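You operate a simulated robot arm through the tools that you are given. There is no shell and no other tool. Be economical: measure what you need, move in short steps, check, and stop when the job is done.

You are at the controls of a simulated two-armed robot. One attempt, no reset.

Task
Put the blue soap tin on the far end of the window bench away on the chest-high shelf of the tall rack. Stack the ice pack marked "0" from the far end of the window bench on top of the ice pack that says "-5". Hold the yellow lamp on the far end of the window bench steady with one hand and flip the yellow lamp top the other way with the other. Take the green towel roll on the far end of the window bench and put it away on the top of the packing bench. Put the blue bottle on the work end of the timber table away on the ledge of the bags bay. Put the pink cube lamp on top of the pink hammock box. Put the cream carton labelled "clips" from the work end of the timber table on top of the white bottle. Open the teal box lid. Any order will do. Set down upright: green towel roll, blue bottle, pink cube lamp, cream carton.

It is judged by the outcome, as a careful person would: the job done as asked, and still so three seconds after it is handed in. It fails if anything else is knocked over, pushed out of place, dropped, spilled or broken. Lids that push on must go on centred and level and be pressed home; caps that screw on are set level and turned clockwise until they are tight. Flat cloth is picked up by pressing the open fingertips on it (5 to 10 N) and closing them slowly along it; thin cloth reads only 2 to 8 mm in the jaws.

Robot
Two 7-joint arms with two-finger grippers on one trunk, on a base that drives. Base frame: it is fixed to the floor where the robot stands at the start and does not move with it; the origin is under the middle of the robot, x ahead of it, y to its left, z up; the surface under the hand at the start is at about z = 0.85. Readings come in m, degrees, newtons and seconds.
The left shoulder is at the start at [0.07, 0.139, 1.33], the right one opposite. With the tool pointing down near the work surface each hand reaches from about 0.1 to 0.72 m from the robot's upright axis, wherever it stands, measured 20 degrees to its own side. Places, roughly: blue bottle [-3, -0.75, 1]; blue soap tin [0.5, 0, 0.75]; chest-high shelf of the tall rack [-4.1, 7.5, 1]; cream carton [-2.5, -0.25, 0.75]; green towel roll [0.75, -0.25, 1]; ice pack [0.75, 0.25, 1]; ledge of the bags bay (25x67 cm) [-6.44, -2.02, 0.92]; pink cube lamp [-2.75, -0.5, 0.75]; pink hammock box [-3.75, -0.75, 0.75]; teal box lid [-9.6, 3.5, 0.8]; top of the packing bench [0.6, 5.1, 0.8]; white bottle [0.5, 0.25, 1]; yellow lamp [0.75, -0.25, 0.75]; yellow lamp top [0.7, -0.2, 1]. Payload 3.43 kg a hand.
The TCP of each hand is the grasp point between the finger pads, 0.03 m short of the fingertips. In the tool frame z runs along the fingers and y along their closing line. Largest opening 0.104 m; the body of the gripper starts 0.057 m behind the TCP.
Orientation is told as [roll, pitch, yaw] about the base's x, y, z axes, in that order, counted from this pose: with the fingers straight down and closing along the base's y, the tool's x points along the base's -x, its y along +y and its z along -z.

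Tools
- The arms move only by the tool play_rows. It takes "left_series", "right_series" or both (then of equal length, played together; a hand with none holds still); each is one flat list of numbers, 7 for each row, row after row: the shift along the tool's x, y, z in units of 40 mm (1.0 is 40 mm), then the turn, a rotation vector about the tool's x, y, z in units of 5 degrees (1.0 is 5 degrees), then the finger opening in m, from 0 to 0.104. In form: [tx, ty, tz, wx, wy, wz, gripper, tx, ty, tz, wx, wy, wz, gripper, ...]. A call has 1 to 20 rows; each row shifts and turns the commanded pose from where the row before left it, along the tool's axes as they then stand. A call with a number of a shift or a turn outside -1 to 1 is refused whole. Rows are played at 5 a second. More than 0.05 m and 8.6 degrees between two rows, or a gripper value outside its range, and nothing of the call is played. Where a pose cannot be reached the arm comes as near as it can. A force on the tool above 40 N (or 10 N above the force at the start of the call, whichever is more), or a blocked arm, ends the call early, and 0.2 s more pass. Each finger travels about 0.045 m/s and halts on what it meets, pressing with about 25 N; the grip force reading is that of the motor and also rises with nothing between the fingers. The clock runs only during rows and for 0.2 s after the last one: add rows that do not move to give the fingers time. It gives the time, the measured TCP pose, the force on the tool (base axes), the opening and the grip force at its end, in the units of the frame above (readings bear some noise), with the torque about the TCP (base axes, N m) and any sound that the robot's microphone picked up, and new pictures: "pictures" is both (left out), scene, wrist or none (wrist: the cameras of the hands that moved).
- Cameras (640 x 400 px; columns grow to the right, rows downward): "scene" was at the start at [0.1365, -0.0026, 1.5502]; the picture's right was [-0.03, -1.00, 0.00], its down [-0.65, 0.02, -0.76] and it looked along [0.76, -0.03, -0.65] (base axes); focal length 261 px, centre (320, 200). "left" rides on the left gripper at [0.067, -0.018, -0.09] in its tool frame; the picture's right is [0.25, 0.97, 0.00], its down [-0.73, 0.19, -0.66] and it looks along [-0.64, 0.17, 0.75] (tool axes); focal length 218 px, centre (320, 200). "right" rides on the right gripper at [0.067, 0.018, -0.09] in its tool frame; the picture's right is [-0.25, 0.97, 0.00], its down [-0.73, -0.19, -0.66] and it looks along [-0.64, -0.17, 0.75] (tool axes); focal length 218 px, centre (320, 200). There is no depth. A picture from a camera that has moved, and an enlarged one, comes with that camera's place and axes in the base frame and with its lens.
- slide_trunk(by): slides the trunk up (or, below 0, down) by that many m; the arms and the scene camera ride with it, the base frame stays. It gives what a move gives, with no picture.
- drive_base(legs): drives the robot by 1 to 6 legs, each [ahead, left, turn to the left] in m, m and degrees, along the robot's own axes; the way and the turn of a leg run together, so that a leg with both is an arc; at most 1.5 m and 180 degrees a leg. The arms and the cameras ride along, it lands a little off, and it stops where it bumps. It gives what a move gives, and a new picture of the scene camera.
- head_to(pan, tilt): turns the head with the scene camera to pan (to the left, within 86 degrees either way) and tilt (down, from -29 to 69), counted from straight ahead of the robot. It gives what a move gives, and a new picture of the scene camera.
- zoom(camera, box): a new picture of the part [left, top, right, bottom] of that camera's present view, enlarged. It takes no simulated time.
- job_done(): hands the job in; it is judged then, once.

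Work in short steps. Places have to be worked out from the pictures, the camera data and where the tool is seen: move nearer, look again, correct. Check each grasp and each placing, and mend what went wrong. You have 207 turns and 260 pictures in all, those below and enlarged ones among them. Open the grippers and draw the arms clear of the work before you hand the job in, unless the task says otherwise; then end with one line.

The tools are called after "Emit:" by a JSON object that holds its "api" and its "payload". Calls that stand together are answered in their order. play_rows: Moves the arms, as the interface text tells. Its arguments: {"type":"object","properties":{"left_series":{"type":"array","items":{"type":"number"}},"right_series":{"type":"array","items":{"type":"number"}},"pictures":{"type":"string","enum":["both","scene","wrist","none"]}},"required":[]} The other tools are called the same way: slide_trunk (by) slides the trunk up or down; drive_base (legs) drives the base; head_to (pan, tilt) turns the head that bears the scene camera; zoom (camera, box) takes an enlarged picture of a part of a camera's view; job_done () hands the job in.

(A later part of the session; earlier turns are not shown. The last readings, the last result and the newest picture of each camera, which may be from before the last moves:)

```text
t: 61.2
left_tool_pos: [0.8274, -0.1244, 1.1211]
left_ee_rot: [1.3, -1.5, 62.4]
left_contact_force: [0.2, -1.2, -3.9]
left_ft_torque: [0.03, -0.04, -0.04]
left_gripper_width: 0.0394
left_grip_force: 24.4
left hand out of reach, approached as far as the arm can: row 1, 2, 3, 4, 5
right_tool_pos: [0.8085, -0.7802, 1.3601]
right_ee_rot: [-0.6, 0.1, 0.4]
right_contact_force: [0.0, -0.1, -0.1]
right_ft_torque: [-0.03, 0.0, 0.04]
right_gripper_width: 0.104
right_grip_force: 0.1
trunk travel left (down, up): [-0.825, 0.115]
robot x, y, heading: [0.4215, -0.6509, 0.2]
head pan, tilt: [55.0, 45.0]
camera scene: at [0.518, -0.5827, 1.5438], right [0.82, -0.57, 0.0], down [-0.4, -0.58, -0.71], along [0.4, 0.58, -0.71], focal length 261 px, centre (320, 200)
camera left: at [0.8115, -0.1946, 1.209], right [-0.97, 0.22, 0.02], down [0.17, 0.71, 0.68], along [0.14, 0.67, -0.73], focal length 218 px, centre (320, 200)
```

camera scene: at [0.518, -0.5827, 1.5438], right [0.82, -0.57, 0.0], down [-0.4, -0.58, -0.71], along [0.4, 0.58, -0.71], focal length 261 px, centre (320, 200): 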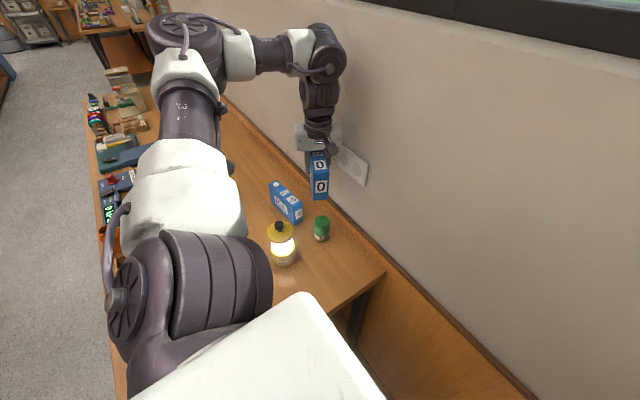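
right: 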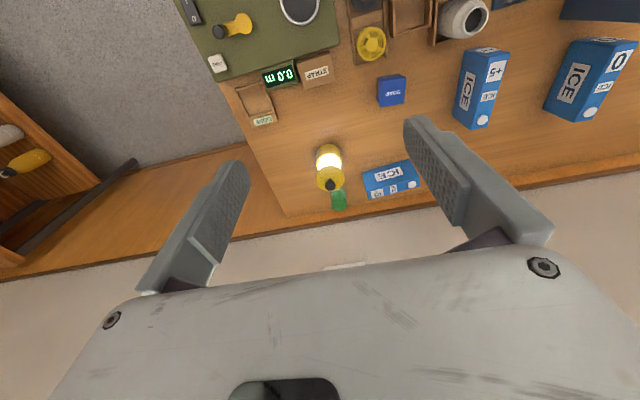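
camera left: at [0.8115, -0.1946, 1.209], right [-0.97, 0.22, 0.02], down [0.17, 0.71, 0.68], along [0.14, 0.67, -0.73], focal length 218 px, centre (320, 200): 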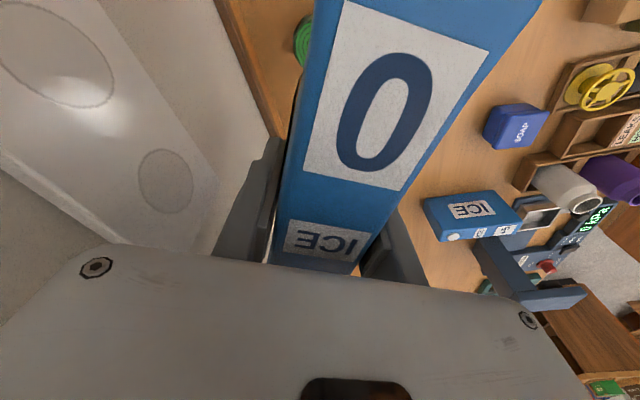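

Continue: shift to over the "-5" pack, then finish the yaw.

Emit:
{"api": "play_rows", "payload": {"left_series": [-0.41, 0.42, 0, 0, 0, 0, 0.02, -0.41, 0.42, 0, 0, 0, 0, 0.02, -0.41, 0.42, 0, 0, 0, 0, 0.02, -0.41, 0.42, 0, 0, 0, 0, 0.02, -0.41, 0.42, 0, 0, 0, 0, 0.02, -0.41, 0.42, 0, 0, 0, 0, 0.02, 0, 0, 0, 0, 0, -0.97, 0.02, 0, 0, 0, 0, 0, -0.97, 0.02, 0, 0, 0, 0, 0, -0.97, 0.02, 0, 0, 0, 0, 0, -0.97, 0.02, 0, 0, 0, 0, 0, -0.97, 0.02, 0, 0, 0, 0, 0, -0.97, 0.02, 0, 0, 0, 0, 0, -0.97, 0.02], "pictures": "scene"}}

```text
t: 64.0
left_tool_pos: [0.7945, 0.0129, 1.1171]
left_ee_rot: [0.2, -2.1, 96.5]
left_contact_force: [1.2, -0.2, -4.1]
left_ft_torque: [0.0, -0.01, -0.03]
left_gripper_width: 0.0395
left_grip_force: 25.5
left hand out of reach, approached as far as the arm can: row 3, 4, 10
right_tool_pos: [0.8091, -0.7805, 1.3586]
right_ee_rot: [-0.4, 0.2, 0.5]
right_contact_force: [0.9, 0.3, 0.2]
right_ft_torque: [-0.04, 0.0, -0.01]
right_gripper_width: 0.1041
right_grip_force: 0.0
trunk travel left (down, up): [-0.825, 0.115]
robot x, y, heading: [0.4182, -0.6541, 0.2]
head pan, tilt: [55.0, 45.0]
camera scene: at [0.5179, -0.5831, 1.5438], right [0.82, -0.57, 0.0], down [-0.4, -0.58, -0.71], along [0.4, 0.58, -0.71], focal length 261 px, centre (320, 200)
```

scene: 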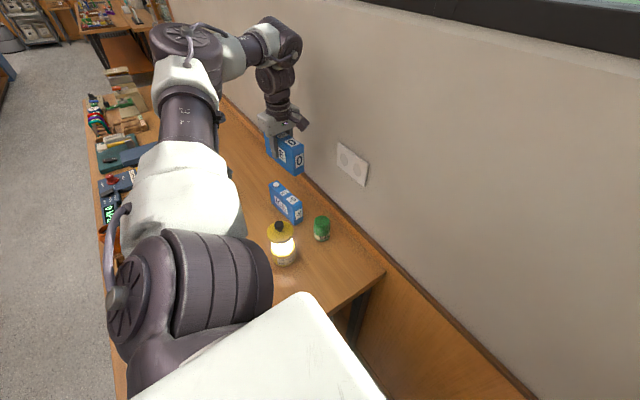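

Level the pitch, correct 9 mm in x, and descend to ~4 cm above the stack top, then zoom.

Emit:
{"api": "play_rows", "payload": {"left_series": [0, 0.22, 0.5, -0.42, 0, 0, 0.02, 0, 0, 0.8, 0, 0, 0, 0.02, 0, 0, 0.8, 0, 0, 0, 0.02, 0, 0, 0, 0, 0, 0, 0.02], "pictures": "none"}}

Emit:
{"api": "zoom", "payload": {"camera": "scene", "box": [210, 120, 370, 220]}}

Emit:
{"api": "zoom", "payload": {"camera": "left", "box": [0, 0, 640, 400]}}

```text
t: 65.0
left_tool_pos: [0.783, 0.0135, 1.0326]
left_ee_rot: [2.3, -2.0, 96.3]
left_contact_force: [-0.4, 0.1, -4.6]
left_ft_torque: [0.03, -0.04, 0.02]
left_gripper_width: 0.0396
left_grip_force: 25.0
right_tool_pos: [0.8075, -0.7807, 1.3584]
right_ee_rot: [-0.6, 0.2, 0.5]
right_contact_force: [1.0, -0.9, -1.4]
right_ft_torque: [0.01, -0.03, -0.01]
right_gripper_width: 0.104
right_grip_force: 0.1
trunk travel left (down, up): [-0.825, 0.115]
robot x, y, heading: [0.4189, -0.6478, 0.0]
head pan, tilt: [55.0, 45.0]
```

```text
4.00 times, centred on (290, 170) of scene
camera zoom: at [0.5176, -0.5838, 1.5439], right [0.82, -0.57, 0.0], down [-0.4, -0.58, -0.71], along [0.4, 0.58, -0.71], focal length 1043 px, centre (440, 320)
```

zoom: 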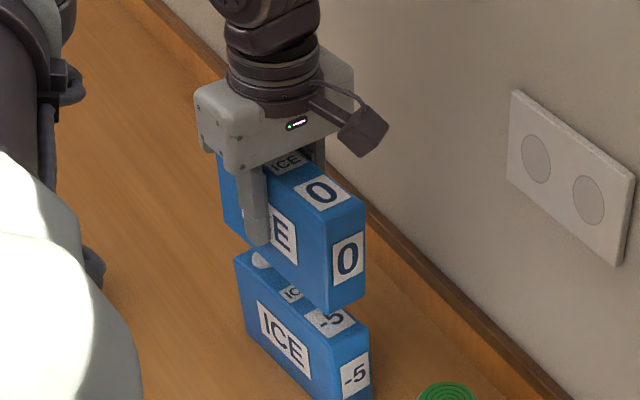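

```text
1.00 times, centred on (320, 200) of left (not enlarged: the box is as wide or as high as the picture)
camera zoom: at [0.8104, -0.0542, 1.1201], right [-0.93, -0.36, 0.03], down [-0.24, 0.68, 0.69], along [-0.27, 0.64, -0.72], focal length 218 px, centre (320, 200)
```

zoom: 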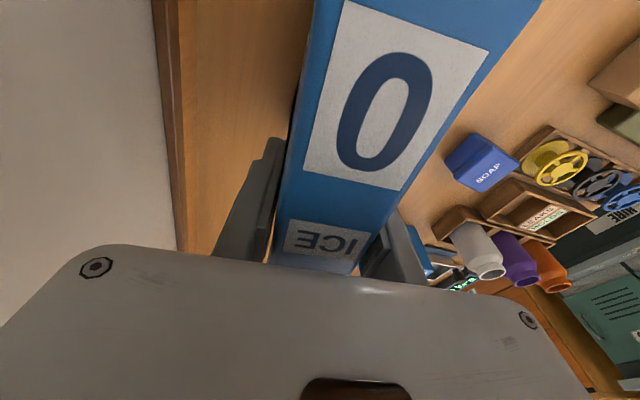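

Angles are in the tool's own yaw frame, so I'll undo: level both roll and pitch, descend 2 cm, re-zoom.

Emit:
{"api": "play_rows", "payload": {"left_series": [0, 0, 0, 0.46, 0.4, 0, 0.02, 0, 0, 0.5, 0, 0, 0, 0.02, 0, 0, 0, 0, 0, 0, 0.02], "pictures": "none"}}

Emit:
{"api": "zoom", "payload": {"camera": "scene", "box": [250, 150, 330, 200]}}

```text
t: 65.8
left_tool_pos: [0.7829, 0.0131, 1.0114]
left_ee_rot: [0.0, 0.0, 96.3]
left_contact_force: [0.3, -0.4, -3.6]
left_ft_torque: [0.04, -0.01, -0.01]
left_gripper_width: 0.0398
left_grip_force: 25.0
right_tool_pos: [0.8096, -0.7791, 1.3593]
right_ee_rot: [-0.5, 0.1, 0.5]
right_contact_force: [0.2, 0.8, 0.6]
right_ft_torque: [-0.03, -0.01, 0.01]
right_gripper_width: 0.1044
right_grip_force: 0.1
trunk travel left (down, up): [-0.825, 0.115]
robot x, y, heading: [0.4233, -0.6513, 0.2]
head pan, tilt: [55.0, 45.0]
```

```text
8.00 times, centred on (290, 175) of scene
camera zoom: at [0.5183, -0.5835, 1.5438], right [0.82, -0.57, 0.0], down [-0.4, -0.58, -0.71], along [0.4, 0.58, -0.71], focal length 2086 px, centre (560, 400)
```

zoom: 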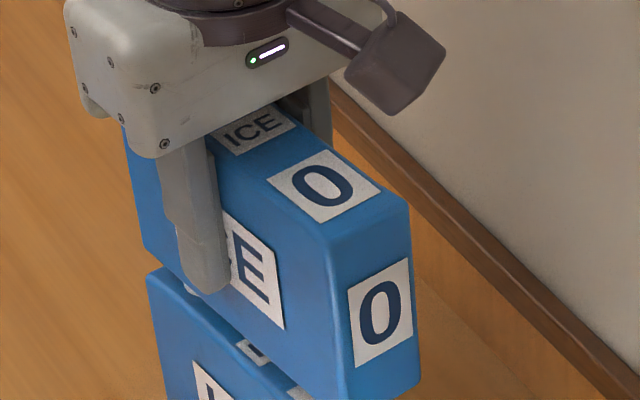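

Emit:
{"api": "zoom", "payload": {"camera": "scene", "box": [250, 172, 330, 222]}}

```text
8.00 times, centred on (290, 197) of scene
camera zoom: at [0.5183, -0.5835, 1.5438], right [0.82, -0.57, 0.0], down [-0.4, -0.58, -0.71], along [0.4, 0.58, -0.71], focal length 2086 px, centre (560, 224)
```

zoom: 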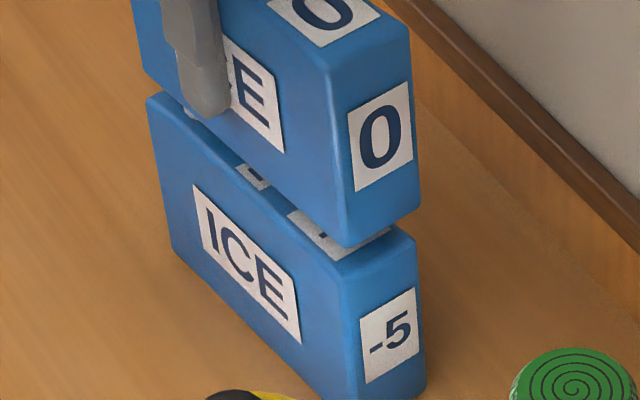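

The "0" pack needs ~+2.7° yaw and a shift of about (+5, +7) mm. Apply and lower to just above contact, re-check.

Emit:
{"api": "play_rows", "payload": {"left_series": [-0.16, -0.145, 0, 0, 0, -0.54, 0.02, 0, 0, 0.4, 0, 0, 0, 0.02, 0, 0, 0, 0, 0, 0, 0.02], "pictures": "none"}}

Emit:
{"api": "zoom", "payload": {"camera": "scene", "box": [250, 172, 330, 222]}}

```text
t: 66.6
left_tool_pos: [0.7874, 0.0187, 0.9977]
left_ee_rot: [-0.2, 0.0, 99.0]
left_contact_force: [1.2, 2.4, 17.7]
left_ft_torque: [-0.95, 0.17, 0.06]
left_gripper_width: 0.0395
left_grip_force: 25.1
right_tool_pos: [0.8065, -0.7819, 1.3591]
right_ee_rot: [-0.4, 0.1, 0.5]
right_contact_force: [-0.2, 0.6, 0.3]
right_ft_torque: [-0.02, 0.0, 0.02]
right_gripper_width: 0.1041
right_grip_force: 0.0
trunk travel left (down, up): [-0.825, 0.115]
robot x, y, heading: [0.4199, -0.6556, -0.0]
head pan, tilt: [55.0, 45.0]
```

```text
8.00 times, centred on (290, 197) of scene
camera zoom: at [0.5158, -0.5862, 1.5445], right [0.82, -0.57, 0.0], down [-0.4, -0.58, -0.71], along [0.4, 0.58, -0.71], focal length 2086 px, centre (560, 224)
```

zoom: 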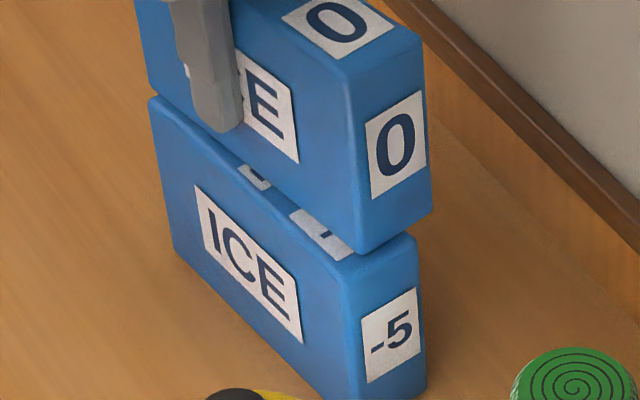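

Contact felt at 0.998, perhaps on the cap of the lower pack. I'll nudge 4 mm toward -x, yaw back 1°, set down gently and look at the gap.

Emit:
{"api": "play_rows", "payload": {"left_series": [0, 0, -0.15, 0, 0, 0, 0.02, 0, 0.1, 0, 0, 0, 0.2, 0.02, 0, 0, 0.1, 0, 0, 0, 0.02, 0, 0, 0.07, 0, 0, 0, 0.02, 0, 0, 0, 0, 0, 0, 0.02], "pictures": "none"}}

Emit:
{"api": "zoom", "payload": {"camera": "scene", "box": [250, 172, 330, 222]}}

```text
t: 67.8
left_tool_pos: [0.7828, 0.0194, 0.9974]
left_ee_rot: [-0.2, -0.2, 98.1]
left_contact_force: [0.6, 8.5, 24.4]
left_ft_torque: [-0.19, 0.35, -0.12]
left_gripper_width: 0.0399
left_grip_force: 25.5
right_tool_pos: [0.806, -0.7826, 1.3596]
right_ee_rot: [-0.3, 0.1, 0.3]
right_contact_force: [-0.4, -0.8, -0.1]
right_ft_torque: [0.02, 0.01, -0.03]
right_gripper_width: 0.104
right_grip_force: 0.0
trunk travel left (down, up): [-0.825, 0.115]
robot x, y, heading: [0.4203, -0.6499, 0.2]
head pan, tilt: [55.0, 45.0]
```

```text
8.00 times, centred on (290, 197) of scene
camera zoom: at [0.5153, -0.5865, 1.5445], right [0.82, -0.57, 0.0], down [-0.4, -0.58, -0.71], along [0.4, 0.58, -0.71], focal length 2086 px, centre (560, 224)
```

zoom: 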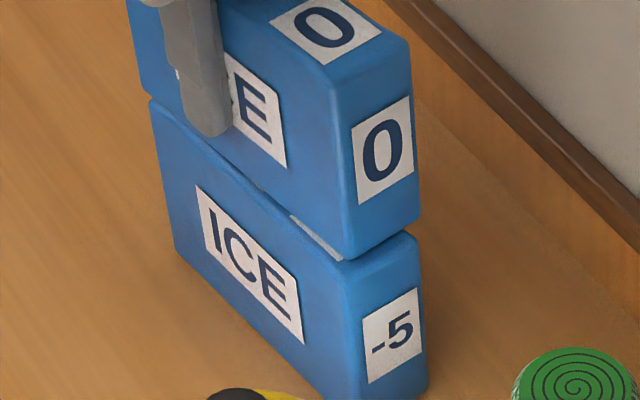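

Well aligned. I'll release slowly, then rise a little and look.

Emit:
{"api": "play_rows", "payload": {"left_series": [0, 0, -0.03, 0, 0, 0, 0.03, 0, 0, 0, 0, 0, 0, 0.045, 0, 0, 0, 0, 0, 0, 0.06, 0, 0, 0, 0, 0, 0, 0.08, 0, 0, 0, 0, 0, 0, 0.08, 0, 0, -0.7, 0, 0, 0, 0.08, 0, 0, -1, 0, 0, 0, 0.08, 0, 0, -1, 0, 0, 0, 0.08], "pictures": "none"}}

Emit:
{"api": "zoom", "payload": {"camera": "scene", "box": [210, 130, 370, 230]}}

```text
t: 69.6
left_tool_pos: [0.782, 0.0198, 1.1042]
left_ee_rot: [0.1, -0.1, 97.9]
left_contact_force: [0.0, 0.9, 0.1]
left_ft_torque: [-0.02, -0.02, 0.04]
left_gripper_width: 0.0799
left_grip_force: 0.0
right_tool_pos: [0.8078, -0.7818, 1.3593]
right_ee_rot: [-0.4, 0.1, 0.4]
right_contact_force: [-0.2, -0.5, 0.1]
right_ft_torque: [-0.04, 0.01, 0.04]
right_gripper_width: 0.1041
right_grip_force: 0.0
trunk travel left (down, up): [-0.825, 0.115]
robot x, y, heading: [0.4191, -0.653, 0.3]
head pan, tilt: [55.0, 45.0]
```

```text
4.00 times, centred on (290, 180) of scene
camera zoom: at [0.5172, -0.5856, 1.5439], right [0.82, -0.57, 0.0], down [-0.4, -0.58, -0.71], along [0.4, 0.58, -0.71], focal length 1043 px, centre (440, 280)
```

zoom: 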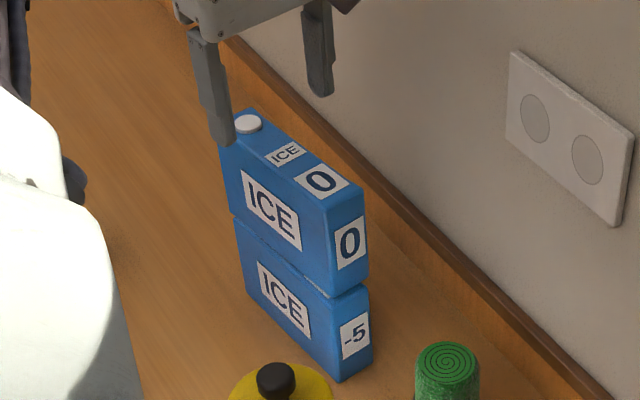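

The ice stack is stable and level. Now study the lamp closely.

Emit:
{"api": "zoom", "payload": {"camera": "scene", "box": [240, 195, 368, 275]}}

```text
5.00 times, centred on (304, 235) of scene
camera zoom: at [0.5172, -0.5856, 1.5439], right [0.82, -0.57, 0.0], down [-0.4, -0.58, -0.71], along [0.4, 0.58, -0.71], focal length 1304 px, centre (400, 25)
```

zoom: 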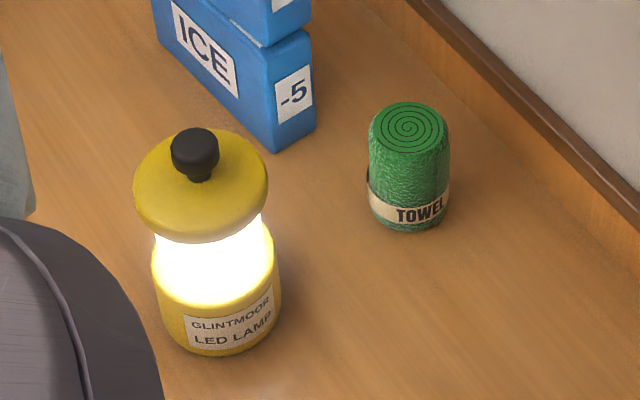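

The lamp's top has a black knob. I'll back the base away sideways from the bench, then bring the left arm back to a neutral pose.

Emit:
{"api": "drive_base", "payload": {"legs": [[-0.12, -0.3, 0]]}}

Emit:
{"api": "play_rows", "payload": {"left_series": [0.3, 0.3, 0.3, 0, 0, 1, 0.06, 0.3, 0.3, 0.3, 0, 0, 1, 0.06, 0.3, 0, 0, 0, 0, 1, 0.06, 0.3, 0, 0, 0, 0, 1, 0.06, 0.3, 0, 0, 0, 0, 1, 0.06, 0.3, -0.3, 0, 0, 0, 1, 0.06, 0.3, -0.3, 0, 0, 0, 1, 0.06, 0.3, -0.5, 0, 0, 0, 1, 0.06, 0, -0.8, 0, 0, 0, 1, 0.06, 0, -1, 0, 0, 0, 1, 0.06, 0, -1, 0, 0, 0, 1, 0.06, 0, -1, 0, 0, 0, 1, 0.06, 0, -1, 0, 0, 0, 1, 0.06, 0, -1, 0, 0, 0, 1, 0.06, 0, -1, 0, 0, 0, 1, 0.06, 0, -1, 0, 0, 0, 1, 0.06], "pictures": "scene"}}

```text
t: 71.8
left_tool_pos: [0.6595, -0.2689, 1.1022]
left_ee_rot: [0.1, 0.1, 98.4]
left_contact_force: [-0.1, -0.5, -0.6]
left_ft_torque: [0.01, 0.0, -0.01]
left_gripper_width: 0.0799
left_grip_force: 0.0
right_tool_pos: [0.6885, -1.0712, 1.3581]
right_ee_rot: [-0.6, 0.2, 0.7]
right_contact_force: [0.1, 1.3, -0.1]
right_ft_torque: [-0.01, 0.01, -0.01]
right_gripper_width: 0.104
right_grip_force: 0.0
trunk travel left (down, up): [-0.825, 0.115]
robot x, y, heading: [0.2936, -0.9455, 0.6]
head pan, tilt: [55.0, 45.0]
camera scene: at [0.3972, -0.8755, 1.5436], right [0.82, -0.57, 0.0], down [-0.4, -0.58, -0.71], along [0.4, 0.58, -0.71], focal length 261 px, centre (320, 200)
```

scene: 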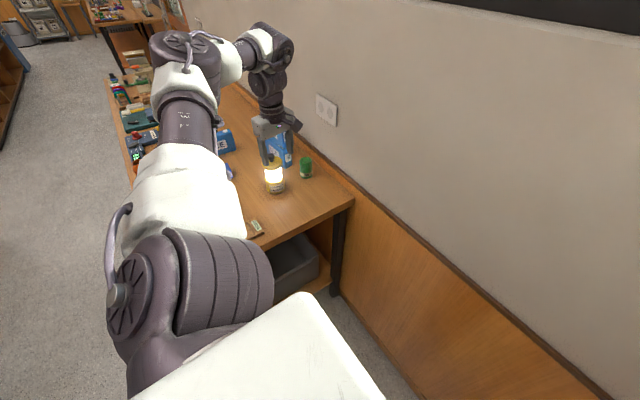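

```text
t: 75.1
left_tool_pos: [0.86, -0.5911, 1.0725]
left_ee_rot: [0.7, 0.4, 21.3]
left_contact_force: [-0.3, -0.1, -0.4]
left_ft_torque: [0.0, -0.03, 0.0]
left_gripper_width: 0.0603
left_grip_force: 0.1
left hand out of reach, approached as far as the arm can: row 2, 3, 4, 5
right_tool_pos: [0.6855, -1.0726, 1.3595]
right_ee_rot: [-0.5, 0.1, 0.9]
right_contact_force: [0.3, 0.0, 0.2]
right_ft_torque: [0.01, -0.02, 0.01]
right_gripper_width: 0.1039
right_grip_force: 0.0
trunk travel left (down, up): [-0.825, 0.115]
robot x, y, heading: [0.2984, -0.9451, 0.8]
head pan, tilt: [55.0, 45.0]
stopped in row 16 (left hand): the force on the tool passed its limit at 48 N (the readings are from after the stop); the commanded pose is now the measured one
camera scene: at [0.3936, -0.8785, 1.5441], right [0.83, -0.56, 0.0], down [-0.4, -0.58, -0.71], along [0.4, 0.58, -0.71], focal length 261 px, centre (320, 200)
```

scene: 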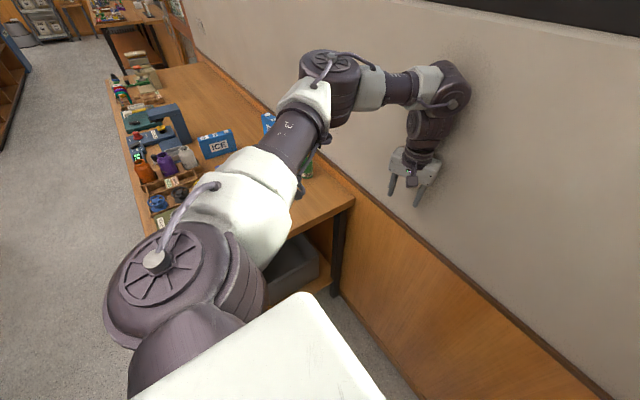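

The hand brushed the bare wall; back the base 0.25 m away and turn to heading 90, then check.

Emit:
{"api": "drive_base", "payload": {"legs": [[-0.25, -0.05, 0]]}}

Emit:
{"api": "play_rows", "payload": {"left_series": [0.7, 0, 0, 0, 0, 0.9, 0.06, 0.7, 0, 0, 0, 0, 0.9, 0.06, 0.7, 0, 0, 0, 0, 0.9, 0.06, 0.7, 0, 0, 0, 0, 0.9, 0.06, 0.7, 0, 0, 0, 0, 0.3, 0.06], "pictures": "none"}}

```text
t: 77.0
left_tool_pos: [0.6155, -0.6438, 1.0708]
left_ee_rot: [0.7, 0.7, 21.1]
left_contact_force: [-0.1, 0.2, 0.5]
left_ft_torque: [0.01, 0.02, 0.01]
left_gripper_width: 0.0598
left_grip_force: 0.0
right_tool_pos: [0.4406, -1.1254, 1.3583]
right_ee_rot: [-0.5, 0.3, 0.9]
right_contact_force: [-0.4, -0.8, 0.0]
right_ft_torque: [0.02, 0.0, 0.04]
right_gripper_width: 0.104
right_grip_force: 0.0
trunk travel left (down, up): [-0.825, 0.115]
robot x, y, heading: [0.0499, -1.0008, 0.6]
head pan, tilt: [55.0, 45.0]
camera scene: at [0.1491, -0.931, 1.5436], right [0.83, -0.56, 0.0], down [-0.4, -0.58, -0.71], along [0.4, 0.58, -0.71], focal length 261 px, centre (320, 200)
```

scene: 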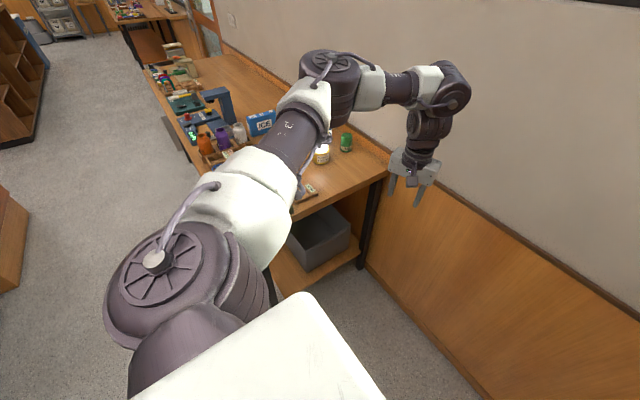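

```text
t: 78.2
left_tool_pos: [0.4753, -0.674, 1.0742]
left_ee_rot: [0.4, 0.7, 1.6]
left_contact_force: [-0.3, -0.5, 1.0]
left_ft_torque: [-0.03, -0.03, -0.02]
left_gripper_width: 0.0601
left_grip_force: 0.2
right_tool_pos: [0.4377, -1.126, 1.3601]
right_ee_rot: [-0.5, 0.1, 0.9]
right_contact_force: [-0.4, 0.5, 0.2]
right_ft_torque: [0.0, -0.02, -0.01]
right_gripper_width: 0.1038
right_grip_force: 0.0
trunk travel left (down, up): [-0.825, 0.115]
robot x, y, heading: [0.0482, -1.0028, 0.8]
head pan, tilt: [55.0, 45.0]
```

Turn to heading 90 and move in front of the bench end at ~0.4 m from its edge.

Emit:
{"api": "drive_base", "payload": {"legs": [[0, 0, 89.2], [0, -0.47, 0], [0.17, 0, 0]]}}

Emit:
{"api": "head_to", "payload": {"pan": -15, "tilt": 45}}

```text
t: 85.8
left_tool_pos: [0.2061, -0.406, 1.0745]
left_ee_rot: [0.4, 0.5, 90.3]
left_contact_force: [-0.8, -0.4, 0.6]
left_ft_torque: [0.02, 0.01, 0.0]
left_gripper_width: 0.06
left_grip_force: 0.1
right_tool_pos: [0.6589, -0.4549, 1.3593]
right_ee_rot: [-0.6, 0.0, 89.5]
right_contact_force: [-0.8, -0.2, 0.5]
right_ft_torque: [0.03, 0.02, 0.03]
right_gripper_width: 0.1042
right_grip_force: 0.0
trunk travel left (down, up): [-0.825, 0.115]
robot x, y, heading: [0.5235, -0.8381, 89.1]
head pan, tilt: [55.0, 45.0]
camera scene: at [0.4579, -0.7445, 1.5442], right [0.58, 0.81, 0.0], down [0.57, -0.41, -0.71], along [-0.57, 0.42, -0.71], focal length 261 px, centre (320, 200)
```

scene: 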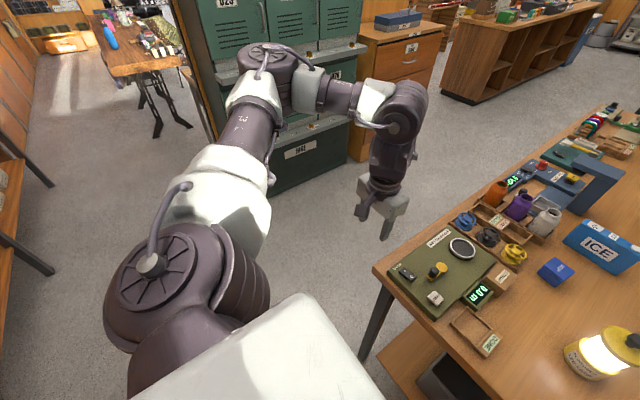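

```text
t: 87.2
left_tool_pos: [0.2071, -0.4024, 1.0729]
left_ee_rot: [0.4, 0.7, 90.3]
left_contact_force: [0.5, 0.2, 0.7]
left_ft_torque: [0.02, 0.04, 0.02]
left_gripper_width: 0.06
left_grip_force: 0.0
right_tool_pos: [0.657, -0.4511, 1.3589]
right_ee_rot: [-0.5, 0.1, 89.5]
right_contact_force: [-0.7, 0.1, 0.3]
right_ft_torque: [0.01, -0.01, 0.03]
right_gripper_width: 0.1039
right_grip_force: 0.1
trunk travel left (down, up): [-0.825, 0.115]
robot x, y, heading: [0.5246, -0.8368, 89.3]
head pan, tilt: [-15.0, 45.0]
camera scene: at [0.5459, -0.709, 1.5438], right [0.96, -0.27, 0.0], down [-0.19, -0.68, -0.71], along [0.19, 0.68, -0.71], focal length 261 px, centre (320, 200)
```

scene: 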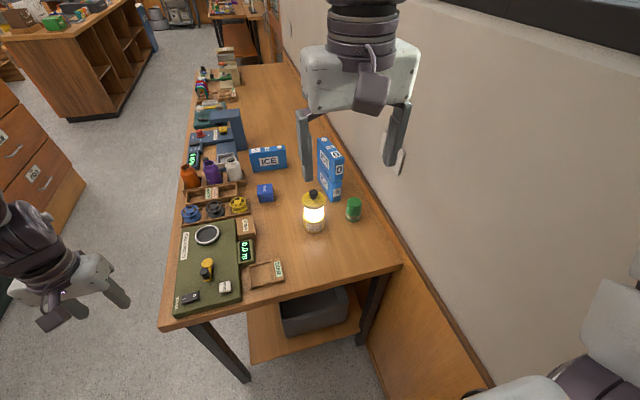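

Lower the right hand toward the lamp for a close wrist view.

Emit:
{"api": "play_rows", "payload": {"right_series": [-0.3, 0, 1, 0, 0, 0, 0.08, -0.3, 0, 1, 0, 0, 0, 0.06, -0.3, 0, 1, 0, 0, 0, 0.04, -0.3, 0, 1, 0, 0, 0, 0.02, -0.3, 0, 1, 0, 0, 0, 0.0, -0.3, 0, 1, 0, 0, 0, 0.0], "pictures": "wrist"}}

Emit:
{"api": "zoom", "payload": {"camera": "scene", "box": [272, 175, 352, 225]}}

```text
t: 88.8
left_tool_pos: [0.1796, -0.4115, 1.066]
left_ee_rot: [-0.7, 0.2, 90.7]
left_contact_force: [-0.7, 0.1, 0.7]
left_ft_torque: [0.03, -0.01, 0.01]
left_gripper_width: 0.06
left_grip_force: 0.1
right_tool_pos: [0.6537, -0.3778, 1.1487]
right_ee_rot: [-1.6, -0.2, 90.3]
right_contact_force: [-0.3, 0.4, 0.0]
right_ft_torque: [0.05, -0.01, 0.02]
right_gripper_width: 0.0
right_grip_force: 25.3
right hand out of reach, approached as far as the arm can: row 1, 3
trunk travel left (down, up): [-0.825, 0.115]
robot x, y, heading: [0.5143, -0.8387, 89.9]
head pan, tilt: [-15.0, 45.0]
stopped in row 6 (right hand): the arm was blocked; the commanded pose is now the measured one
camera right: at [0.6332, -0.4456, 1.2384], right [-0.97, 0.25, -0.03], down [0.17, 0.73, 0.66], along [0.18, 0.64, -0.75], focal length 218 px, centre (320, 200)
```

right: 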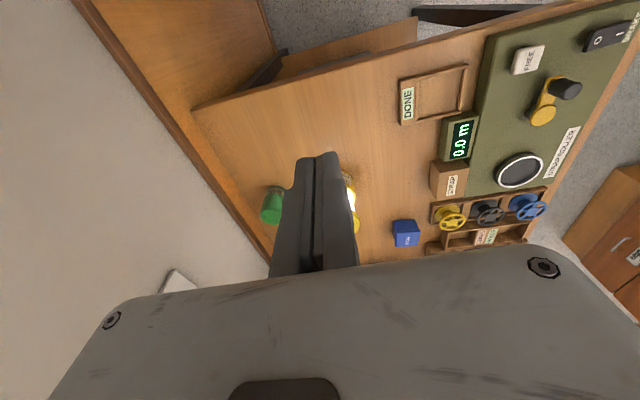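

```text
8.00 times, centred on (312, 200) of scene
camera zoom: at [0.5123, -0.7187, 1.542], right [0.96, -0.27, 0.02], down [-0.17, -0.68, -0.71], along [0.2, 0.69, -0.7], focal length 2086 px, centre (384, 200)
```

zoom: 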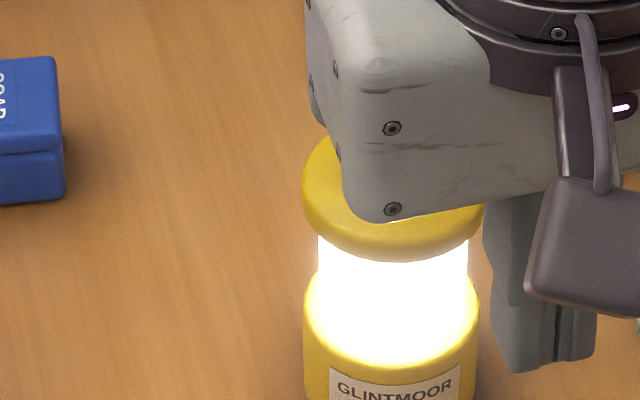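

The right elbow met the wall. I'll shift left 0.12 m, turn 30° right so both arms face the lamp with wall clearance.

Emit:
{"api": "drive_base", "payload": {"legs": [[-0.02, 0.13, 0], [0, 0, -30], [0.06, 0.02, 0]]}}

Emit:
{"api": "head_to", "payload": {"pan": 0, "tilt": 42}}

```text
t: 91.4
left_tool_pos: [0.2729, -0.3249, 1.0693]
left_ee_rot: [-0.3, 0.5, 65.0]
left_contact_force: [0.4, -0.1, -0.2]
left_ft_torque: [-0.02, 0.02, -0.01]
left_gripper_width: 0.0599
left_grip_force: 0.1
right_tool_pos: [0.7091, -0.4995, 1.152]
right_ee_rot: [-1.4, -0.2, 65.5]
right_contact_force: [0.6, 0.3, 0.0]
right_ft_torque: [0.0, 0.0, -0.01]
right_gripper_width: 0.0
right_grip_force: 24.9
trunk travel left (down, up): [-0.825, 0.115]
robot x, y, heading: [0.3809, -0.8553, 64.0]
head pan, tilt: [-15.0, 45.0]
stopped in leg 2: the robot was blocked; the commanded pose is now the measured one
camera scene: at [0.441, -0.7447, 1.5446], right [0.75, -0.66, 0.01], down [-0.45, -0.54, -0.71], along [0.47, 0.53, -0.7], focal length 261 px, centre (320, 200)
```

scene: 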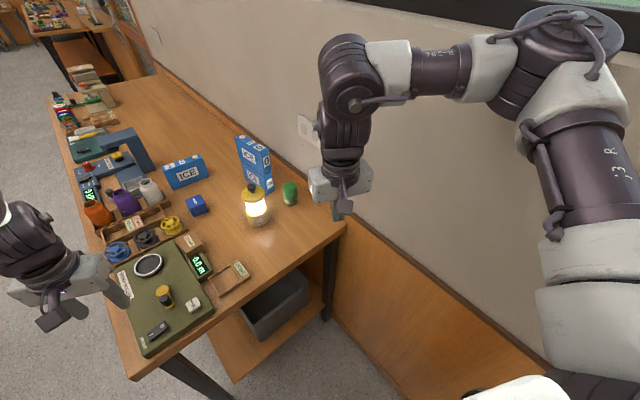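

```text
t: 92.2
left_tool_pos: [0.2734, -0.3223, 1.0679]
left_ee_rot: [-0.4, 0.6, 64.8]
left_contact_force: [0.0, 0.2, -0.8]
left_ft_torque: [0.04, 0.01, 0.03]
left_gripper_width: 0.0601
left_grip_force: 0.0
right_tool_pos: [0.7111, -0.4997, 1.15]
right_ee_rot: [-1.6, -0.1, 65.1]
right_contact_force: [-0.3, -0.4, 0.1]
right_ft_torque: [-0.02, -0.03, 0.03]
right_gripper_width: 0.0001
right_grip_force: 24.7
trunk travel left (down, up): [-0.825, 0.115]
robot x, y, heading: [0.3838, -0.8582, 63.7]
head pan, tilt: [0.0, 42.0]
camera scene: at [0.4231, -0.728, 1.5483], right [0.9, -0.44, 0.02], down [-0.29, -0.6, -0.74], along [0.34, 0.66, -0.67], focal length 261 px, centre (320, 200)
```

scene: 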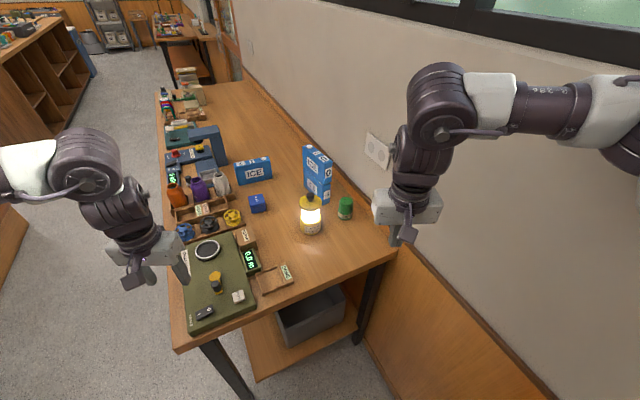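

The right elbow keeps meeting the wall here; the lamp will be done from the bench front instead. First a zoom on the lamp top while visible.

Emit:
{"api": "zoom", "payload": {"camera": "scene", "box": [280, 183, 344, 223]}}

Emit:
{"api": "drive_base", "payload": {"legs": [[-0.1, 0.15, 0]]}}

```text
10.00 times, centred on (312, 203) of scene
camera zoom: at [0.4231, -0.728, 1.5483], right [0.9, -0.44, 0.02], down [-0.29, -0.6, -0.74], along [0.34, 0.66, -0.67], focal length 2608 px, centre (400, 170)
```

zoom: 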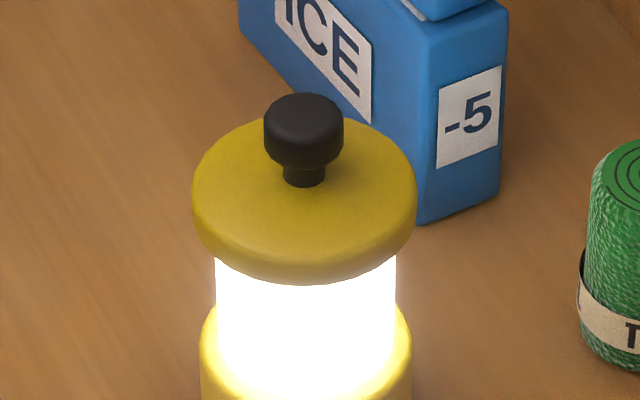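

```text
t: 93.7
left_tool_pos: [0.1088, -0.3483, 1.0729]
left_ee_rot: [0.5, 0.6, 64.8]
left_contact_force: [-0.1, 0.0, -0.2]
left_ft_torque: [-0.02, 0.07, -0.04]
left_gripper_width: 0.06
left_grip_force: 0.0
right_tool_pos: [0.55, -0.5249, 1.1461]
right_ee_rot: [-0.6, 0.1, 64.9]
right_contact_force: [0.3, -0.6, -0.7]
right_ft_torque: [0.0, 0.02, 0.07]
right_gripper_width: 0.0
right_grip_force: 25.0
trunk travel left (down, up): [-0.825, 0.115]
robot x, y, heading: [0.2048, -0.8767, 63.7]
head pan, tilt: [0.0, 42.0]
camera scene: at [0.2675, -0.7561, 1.548], right [0.9, -0.44, 0.0], down [-0.3, -0.6, -0.74], along [0.33, 0.67, -0.67], focal length 261 px, centre (320, 200)
```

scene: 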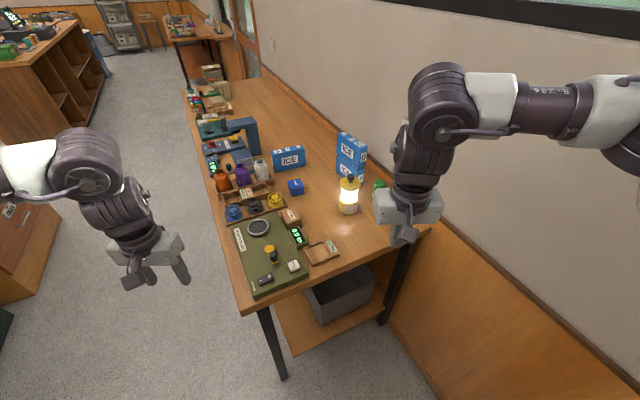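

The knob is a centred mushroom. I'll go round to the bench front, in line with the lamp.

Emit:
{"api": "drive_base", "payload": {"legs": [[0, 0, -63.7], [-0.56, 0, 0], [0, 0.72, 0], [0.34, 0, 0]]}}

Emit:
{"api": "head_to", "payload": {"pan": 0, "tilt": 45}}

```text
t: 105.0
left_tool_pos: [0.4392, 0.1651, 1.0733]
left_ee_rot: [0.3, 0.6, 0.5]
left_contact_force: [-0.4, 0.5, 0.5]
left_ft_torque: [-0.02, -0.02, 0.01]
left_gripper_width: 0.06
left_grip_force: 0.1
right_tool_pos: [0.4702, -0.3066, 1.1468]
right_ee_rot: [-0.7, -0.1, 0.6]
right_contact_force: [0.0, 0.2, -0.7]
right_ft_torque: [-0.01, -0.01, 0.03]
right_gripper_width: 0.0
right_grip_force: 24.7
trunk travel left (down, up): [-0.825, 0.115]
robot x, y, heading: [0.0034, -0.1519, -0.3]
head pan, tilt: [0.0, 42.0]
camera scene: at [0.1394, -0.1519, 1.5485], right [-0.01, -1.0, 0.0], down [-0.67, 0.01, -0.74], along [0.74, -0.01, -0.67], focal length 261 px, centre (320, 200)
```

scene: 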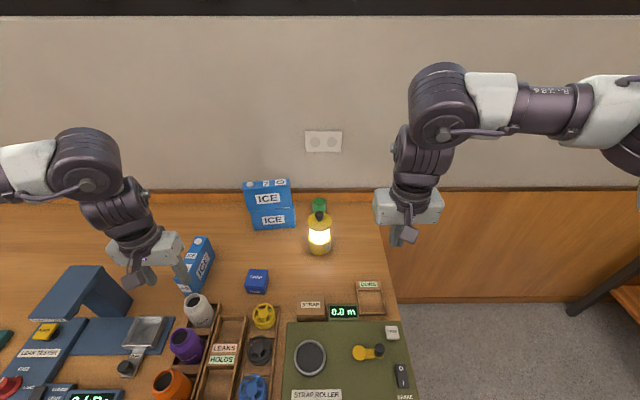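

```text
t: 105.7
left_tool_pos: [0.4419, 0.1646, 1.0734]
left_ee_rot: [0.4, 0.6, 0.6]
left_contact_force: [1.0, 0.0, 0.3]
left_ft_torque: [-0.01, 0.02, -0.01]
left_gripper_width: 0.0603
left_grip_force: 0.1
right_tool_pos: [0.4724, -0.3068, 1.1465]
right_ee_rot: [-0.6, 0.0, 0.6]
right_contact_force: [0.2, 0.4, 0.0]
right_ft_torque: [-0.01, 0.0, 0.01]
right_gripper_width: 0.0
right_grip_force: 25.0
trunk travel left (down, up): [-0.825, 0.115]
robot x, y, heading: [0.0024, -0.149, -0.8]
head pan, tilt: [0.0, 45.0]
camera scene: at [0.1388, -0.1518, 1.544], right [-0.01, -1.0, 0.0], down [-0.71, 0.01, -0.71], along [0.71, -0.01, -0.71], focal length 261 px, centre (320, 200)
```

scene: 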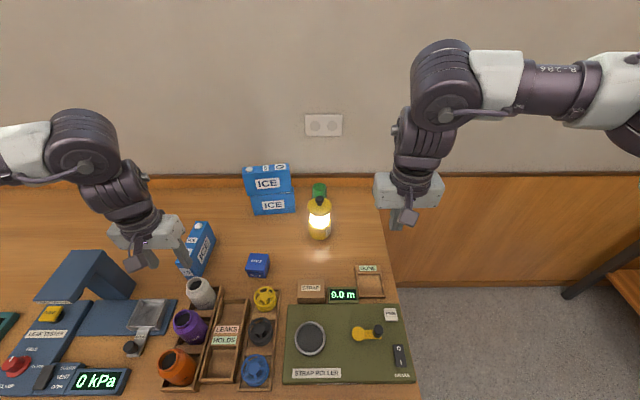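

From here I have room. I'll pitch the left hand to point forward-down (50°) for holding the lamp's base, and move the right hand aside.

Emit:
{"api": "play_rows", "payload": {"left_series": [0, 0, 0, 0, -1, 0, 0.1, 0, 0, 0, 0, -1, 0, 0.1, 0, 0, 0, 0, -1, 0, 0.1, 0, 0, 0, 0, -1, 0, 0.1, 0, 0, 0, 0, -1, 0, 0.1, 0, 0, 0, 0, -1, 0, 0.1, 0, 0, 0, 0, -1, 0, 0.1, 0, 0, 0, 0, -1, 0, 0.1, 0, 0, 0, 0, -1, 0, 0.104, 0, 0, 0, 0, -1, 0, 0.104], "right_series": [0, -0.15, -0.2, 0, 0, 0, 0.03, 0, -0.15, -0.2, 0, 0, 0, 0.03, 0, -0.15, -0.2, 0, 0, 0, 0.03, 0, -0.15, -0.2, 0, 0, 0, 0.03, 0, -0.15, -0.2, 0, 0, 0, 0.03, 0, -0.15, 0, 0, 0, 0, 0.03, 0, -0.15, 0, 0, 0, 0, 0.03, 0, -0.15, 0, 0, 0, 0, 0.03, 0, -0.15, 0, 0, 0, 0, 0.03, 0, -0.15, 0, 0, 0, 0, 0.03], "pictures": "none"}}

Emit:
{"api": "play_rows", "payload": {"left_series": [-0.03, -0.9, 0.42, 0, 0, 0, 0.104, -0.03, -0.9, 0.42, 0, 0, 0, 0.104, -0.03, -0.9, 0.42, 0, 0, 0, 0.104, -0.03, -0.9, 0.42, 0, 0, 0, 0.104, -0.03, -0.9, 0.42, 0, 0, 0, 0.104, -0.03, -0.9, 0.3, 0, 0, 0, 0.104, -0.03, -0.9, 0.2, 0, 0, 0, 0.104, -0.03, -0.9, 0.1, 0, 0, 0, 0.104, -0.03, -0.9, 0, 0, 0, 0, 0.104], "pictures": "both"}}

```text
t: 107.9
left_tool_pos: [0.441, 0.1671, 1.0731]
left_ee_rot: [0.7, -49.5, 0.0]
left_contact_force: [-1.2, -0.3, -0.1]
left_ft_torque: [0.02, 0.02, 0.02]
left_gripper_width: 0.1042
left_grip_force: 0.2
right_tool_pos: [0.4718, -0.3663, 1.188]
right_ee_rot: [-0.6, 0.0, 0.7]
right_contact_force: [0.1, 0.1, 0.4]
right_ft_torque: [0.02, -0.05, 0.0]
right_gripper_width: 0.0299
right_grip_force: 0.0
trunk travel left (down, up): [-0.825, 0.115]
robot x, y, heading: [0.0058, -0.1526, -0.6]
head pan, tilt: [0.0, 45.0]
```

```text
t: 109.9
left_tool_pos: [0.5412, -0.0309, 0.9887]
left_ee_rot: [0.8, -49.3, -0.2]
left_contact_force: [0.3, -0.5, 0.0]
left_ft_torque: [0.01, 0.0, 0.03]
left_gripper_width: 0.104
left_grip_force: 0.0
left hand out of reach, approached as far as the arm can: row 3, 4, 5, 6, 7, 8, 9
right_tool_pos: [0.4749, -0.3701, 1.1853]
right_ee_rot: [-0.3, 0.1, 0.6]
right_contact_force: [-0.3, -0.4, 0.2]
right_ft_torque: [0.01, -0.03, -0.03]
right_gripper_width: 0.0299
right_grip_force: 0.0
trunk travel left (down, up): [-0.825, 0.115]
robot x, y, heading: [0.0073, -0.1548, -0.5]
head pan, tilt: [0.0, 45.0]
camera scene: at [0.1402, -0.1562, 1.5438], right [-0.01, -1.0, 0.0], down [-0.71, 0.01, -0.71], along [0.71, 0.0, -0.71], focal length 261 px, centre (320, 200)
camera left: at [0.4294, -0.0496, 0.9972], right [-0.17, 0.97, -0.18], down [-0.02, 0.18, 0.98], along [0.98, 0.17, -0.01], focal length 218 px, centre (320, 200)
```

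scene: 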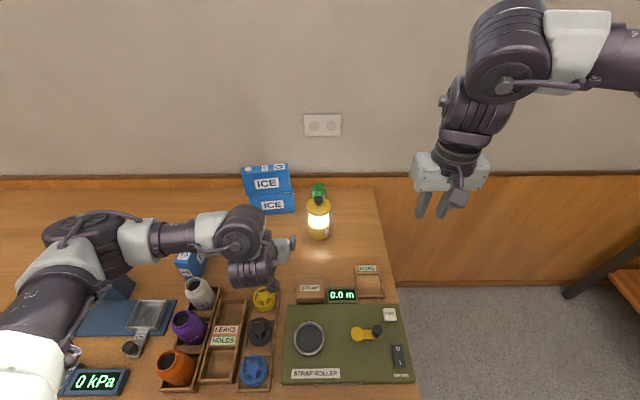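
left: 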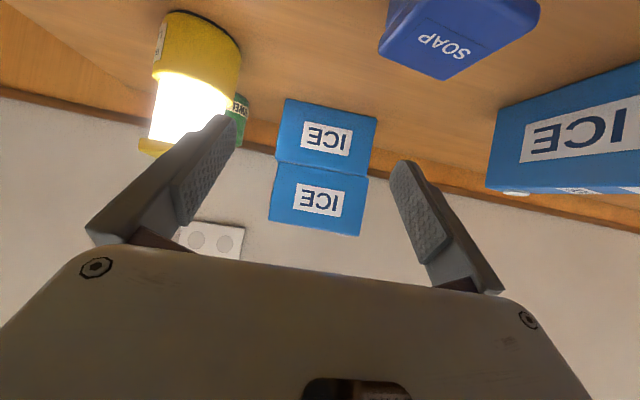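

The left arm can't cross that far straight; I'll yaw it 40° inward so the wrist stays left, and move to a staging point in front of the lamp.

Emit:
{"api": "play_rows", "payload": {"left_series": [0, 0, 0, 0.766, 0, 0.643, 0.104, 0, 0, 0, 0.766, 0, 0.643, 0.104, 0, 0, 0, 0.766, 0, 0.643, 0.104, 0, 0, 0, 0.766, 0, 0.643, 0.104, 0, 0, 0, 0.766, 0, 0.643, 0.104, 0, 0, 0, 0.766, 0, 0.643, 0.104, 0, 0, 0, 0.766, 0, 0.643, 0.104, 0, 0, 0, 0.766, 0, 0.643, 0.104, -0.343, -0.055, 0.627, 0, 0, 0, 0.104, -0.343, -0.055, 0.627, 0, 0, 0, 0.104, -0.343, -0.055, 0.627, 0, 0, 0, 0.104, 0, 0, 0, 0, 0, 0, 0.104], "pictures": "both"}}

```text
t: 112.5
left_tool_pos: [0.5991, -0.0864, 0.9719]
left_ee_rot: [-0.1, -49.2, -39.4]
left_contact_force: [0.8, 0.0, -0.8]
left_ft_torque: [0.04, 0.01, 0.05]
left_gripper_width: 0.104
left_grip_force: 0.0
right_tool_pos: [0.4731, -0.366, 1.1878]
right_ee_rot: [-0.7, 0.0, 0.7]
right_contact_force: [-0.1, 0.0, 0.8]
right_ft_torque: [0.02, 0.02, -0.01]
right_gripper_width: 0.0303
right_grip_force: 0.0
trunk travel left (down, up): [-0.825, 0.115]
robot x, y, heading: [0.0058, -0.1509, -0.6]
head pan, tilt: [0.0, 45.0]
camera scene: at [0.1393, -0.1515, 1.5439], right [-0.01, -1.0, 0.0], down [-0.71, 0.01, -0.71], along [0.71, -0.01, -0.71], focal length 261 px, centre (320, 200)
camera left: at [0.5009, -0.0307, 0.9806], right [0.49, 0.85, -0.19], down [0.11, 0.16, 0.98], along [0.87, -0.5, -0.01], focal length 218 px, centre (320, 200)
```

scene: 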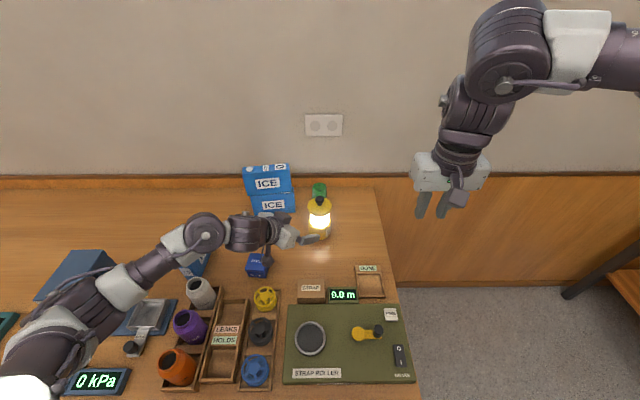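
left: 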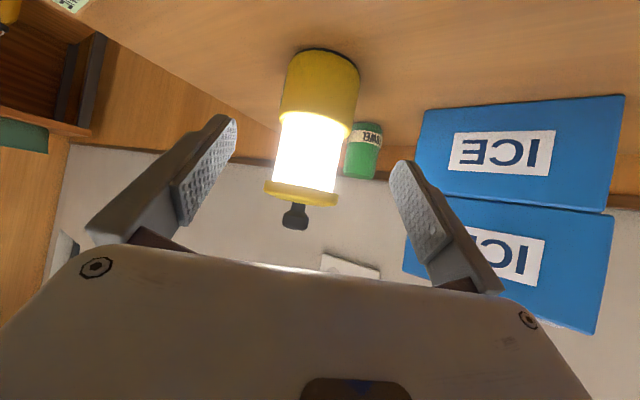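

Clear view of the lamp (inverted). Zoom on its top.

Emit:
{"api": "zoom", "payload": {"camera": "left", "box": [240, 150, 360, 240]}}

```text
4.44 times, centred on (300, 195) of left
camera zoom: at [0.5009, -0.0307, 0.9806], right [0.49, 0.85, -0.19], down [0.11, 0.16, 0.98], along [0.87, -0.5, -0.01], focal length 970 px, centre (409, 222)
```

zoom: 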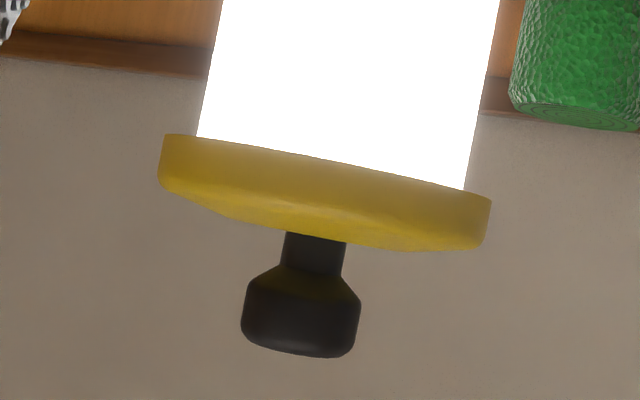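

Knob stands upright – probably push/twist. First advance the left hand onto the lamp base and close gently.

Emit:
{"api": "play_rows", "payload": {"left_series": [0, 0, 1, 0, 0, 0, 0.104, 0, 0, 1, 0, 0, 0, 0.104, 0, 0, 0.9, 0, 0, 0, 0.104, 0, 0, 0, 0, 0, 0, 0.104], "pictures": "both"}}

```text
t: 113.5
left_tool_pos: [0.6675, -0.1442, 0.8948]
left_ee_rot: [-0.1, -49.2, -39.3]
left_contact_force: [-0.5, 0.2, -0.9]
left_ft_torque: [-0.02, 0.01, -0.02]
left_gripper_width: 0.104
left_grip_force: 0.0
right_tool_pos: [0.472, -0.3661, 1.1879]
right_ee_rot: [-0.6, 0.1, 0.6]
right_contact_force: [0.0, 0.8, -0.3]
right_ft_torque: [-0.02, 0.01, 0.0]
right_gripper_width: 0.03
right_grip_force: 0.1
trunk travel left (down, up): [-0.825, 0.115]
robot x, y, heading: [0.0041, -0.1507, -0.8]
head pan, tilt: [0.0, 45.0]
camera scene: at [0.1393, -0.1515, 1.5439], right [-0.01, -1.0, 0.0], down [-0.71, 0.01, -0.71], along [0.71, -0.01, -0.71], focal length 261 px, centre (320, 200)
camera left: at [0.5696, -0.0868, 0.9042], right [0.49, 0.85, -0.19], down [0.11, 0.16, 0.98], along [0.87, -0.5, -0.01], focal length 218 px, centre (320, 200)
```

scene: 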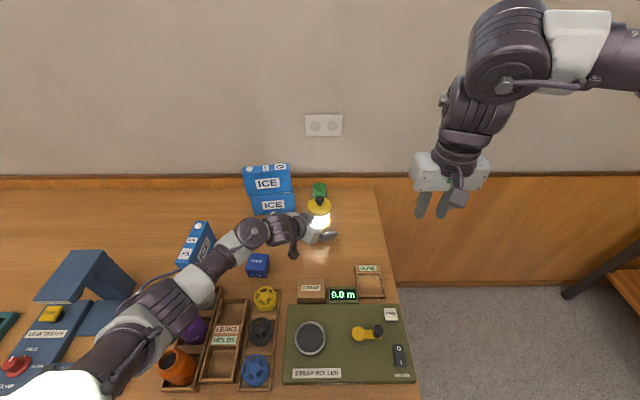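
left: 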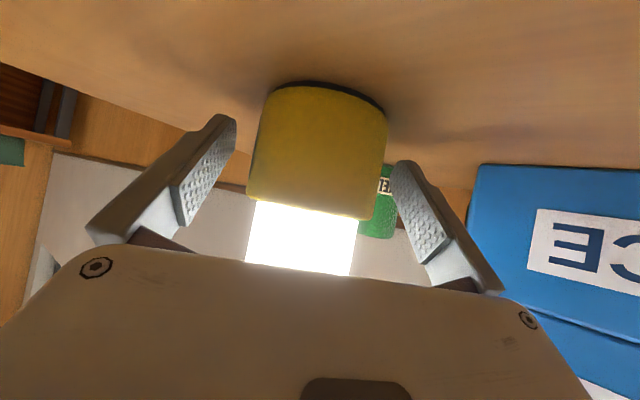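

Lamp base is centred between the fingers. Close the left hand.

Emit:
{"api": "play_rows", "payload": {"left_series": [0, 0, 0.1, 0, 0, 0, 0.09, 0, 0, 0, 0, 0, 0, 0.08, 0, 0, 0, 0, 0, 0, 0.075, 0, 0, 0, 0, 0, 0, 0.07, 0, 0, 0, 0, 0, 0, 0.07], "pictures": "wrist"}}

```text
t: 114.7
left_tool_pos: [0.6703, -0.1451, 0.8925]
left_ee_rot: [-0.1, -49.2, -39.3]
left_contact_force: [-1.4, 0.1, -0.1]
left_ft_torque: [-0.05, -0.03, -0.1]
left_gripper_width: 0.0728
left_grip_force: 24.8
right_tool_pos: [0.4728, -0.3674, 1.1864]
right_ee_rot: [-0.6, 0.1, 0.6]
right_contact_force: [0.3, -0.3, 0.1]
right_ft_torque: [-0.02, -0.01, 0.01]
right_gripper_width: 0.0299
right_grip_force: 0.0
trunk travel left (down, up): [-0.825, 0.115]
robot x, y, heading: [0.0033, -0.1497, -0.6]
head pan, tilt: [0.0, 45.0]
camera left: at [0.5719, -0.0883, 0.9019], right [0.49, 0.85, -0.19], down [0.11, 0.16, 0.98], along [0.87, -0.5, -0.01], focal length 218 px, centre (320, 200)
```

left: 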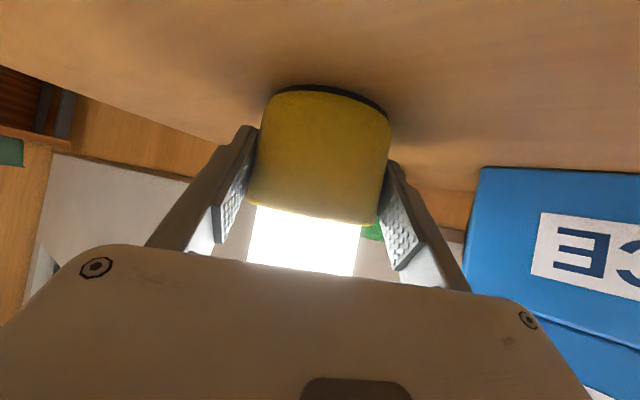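

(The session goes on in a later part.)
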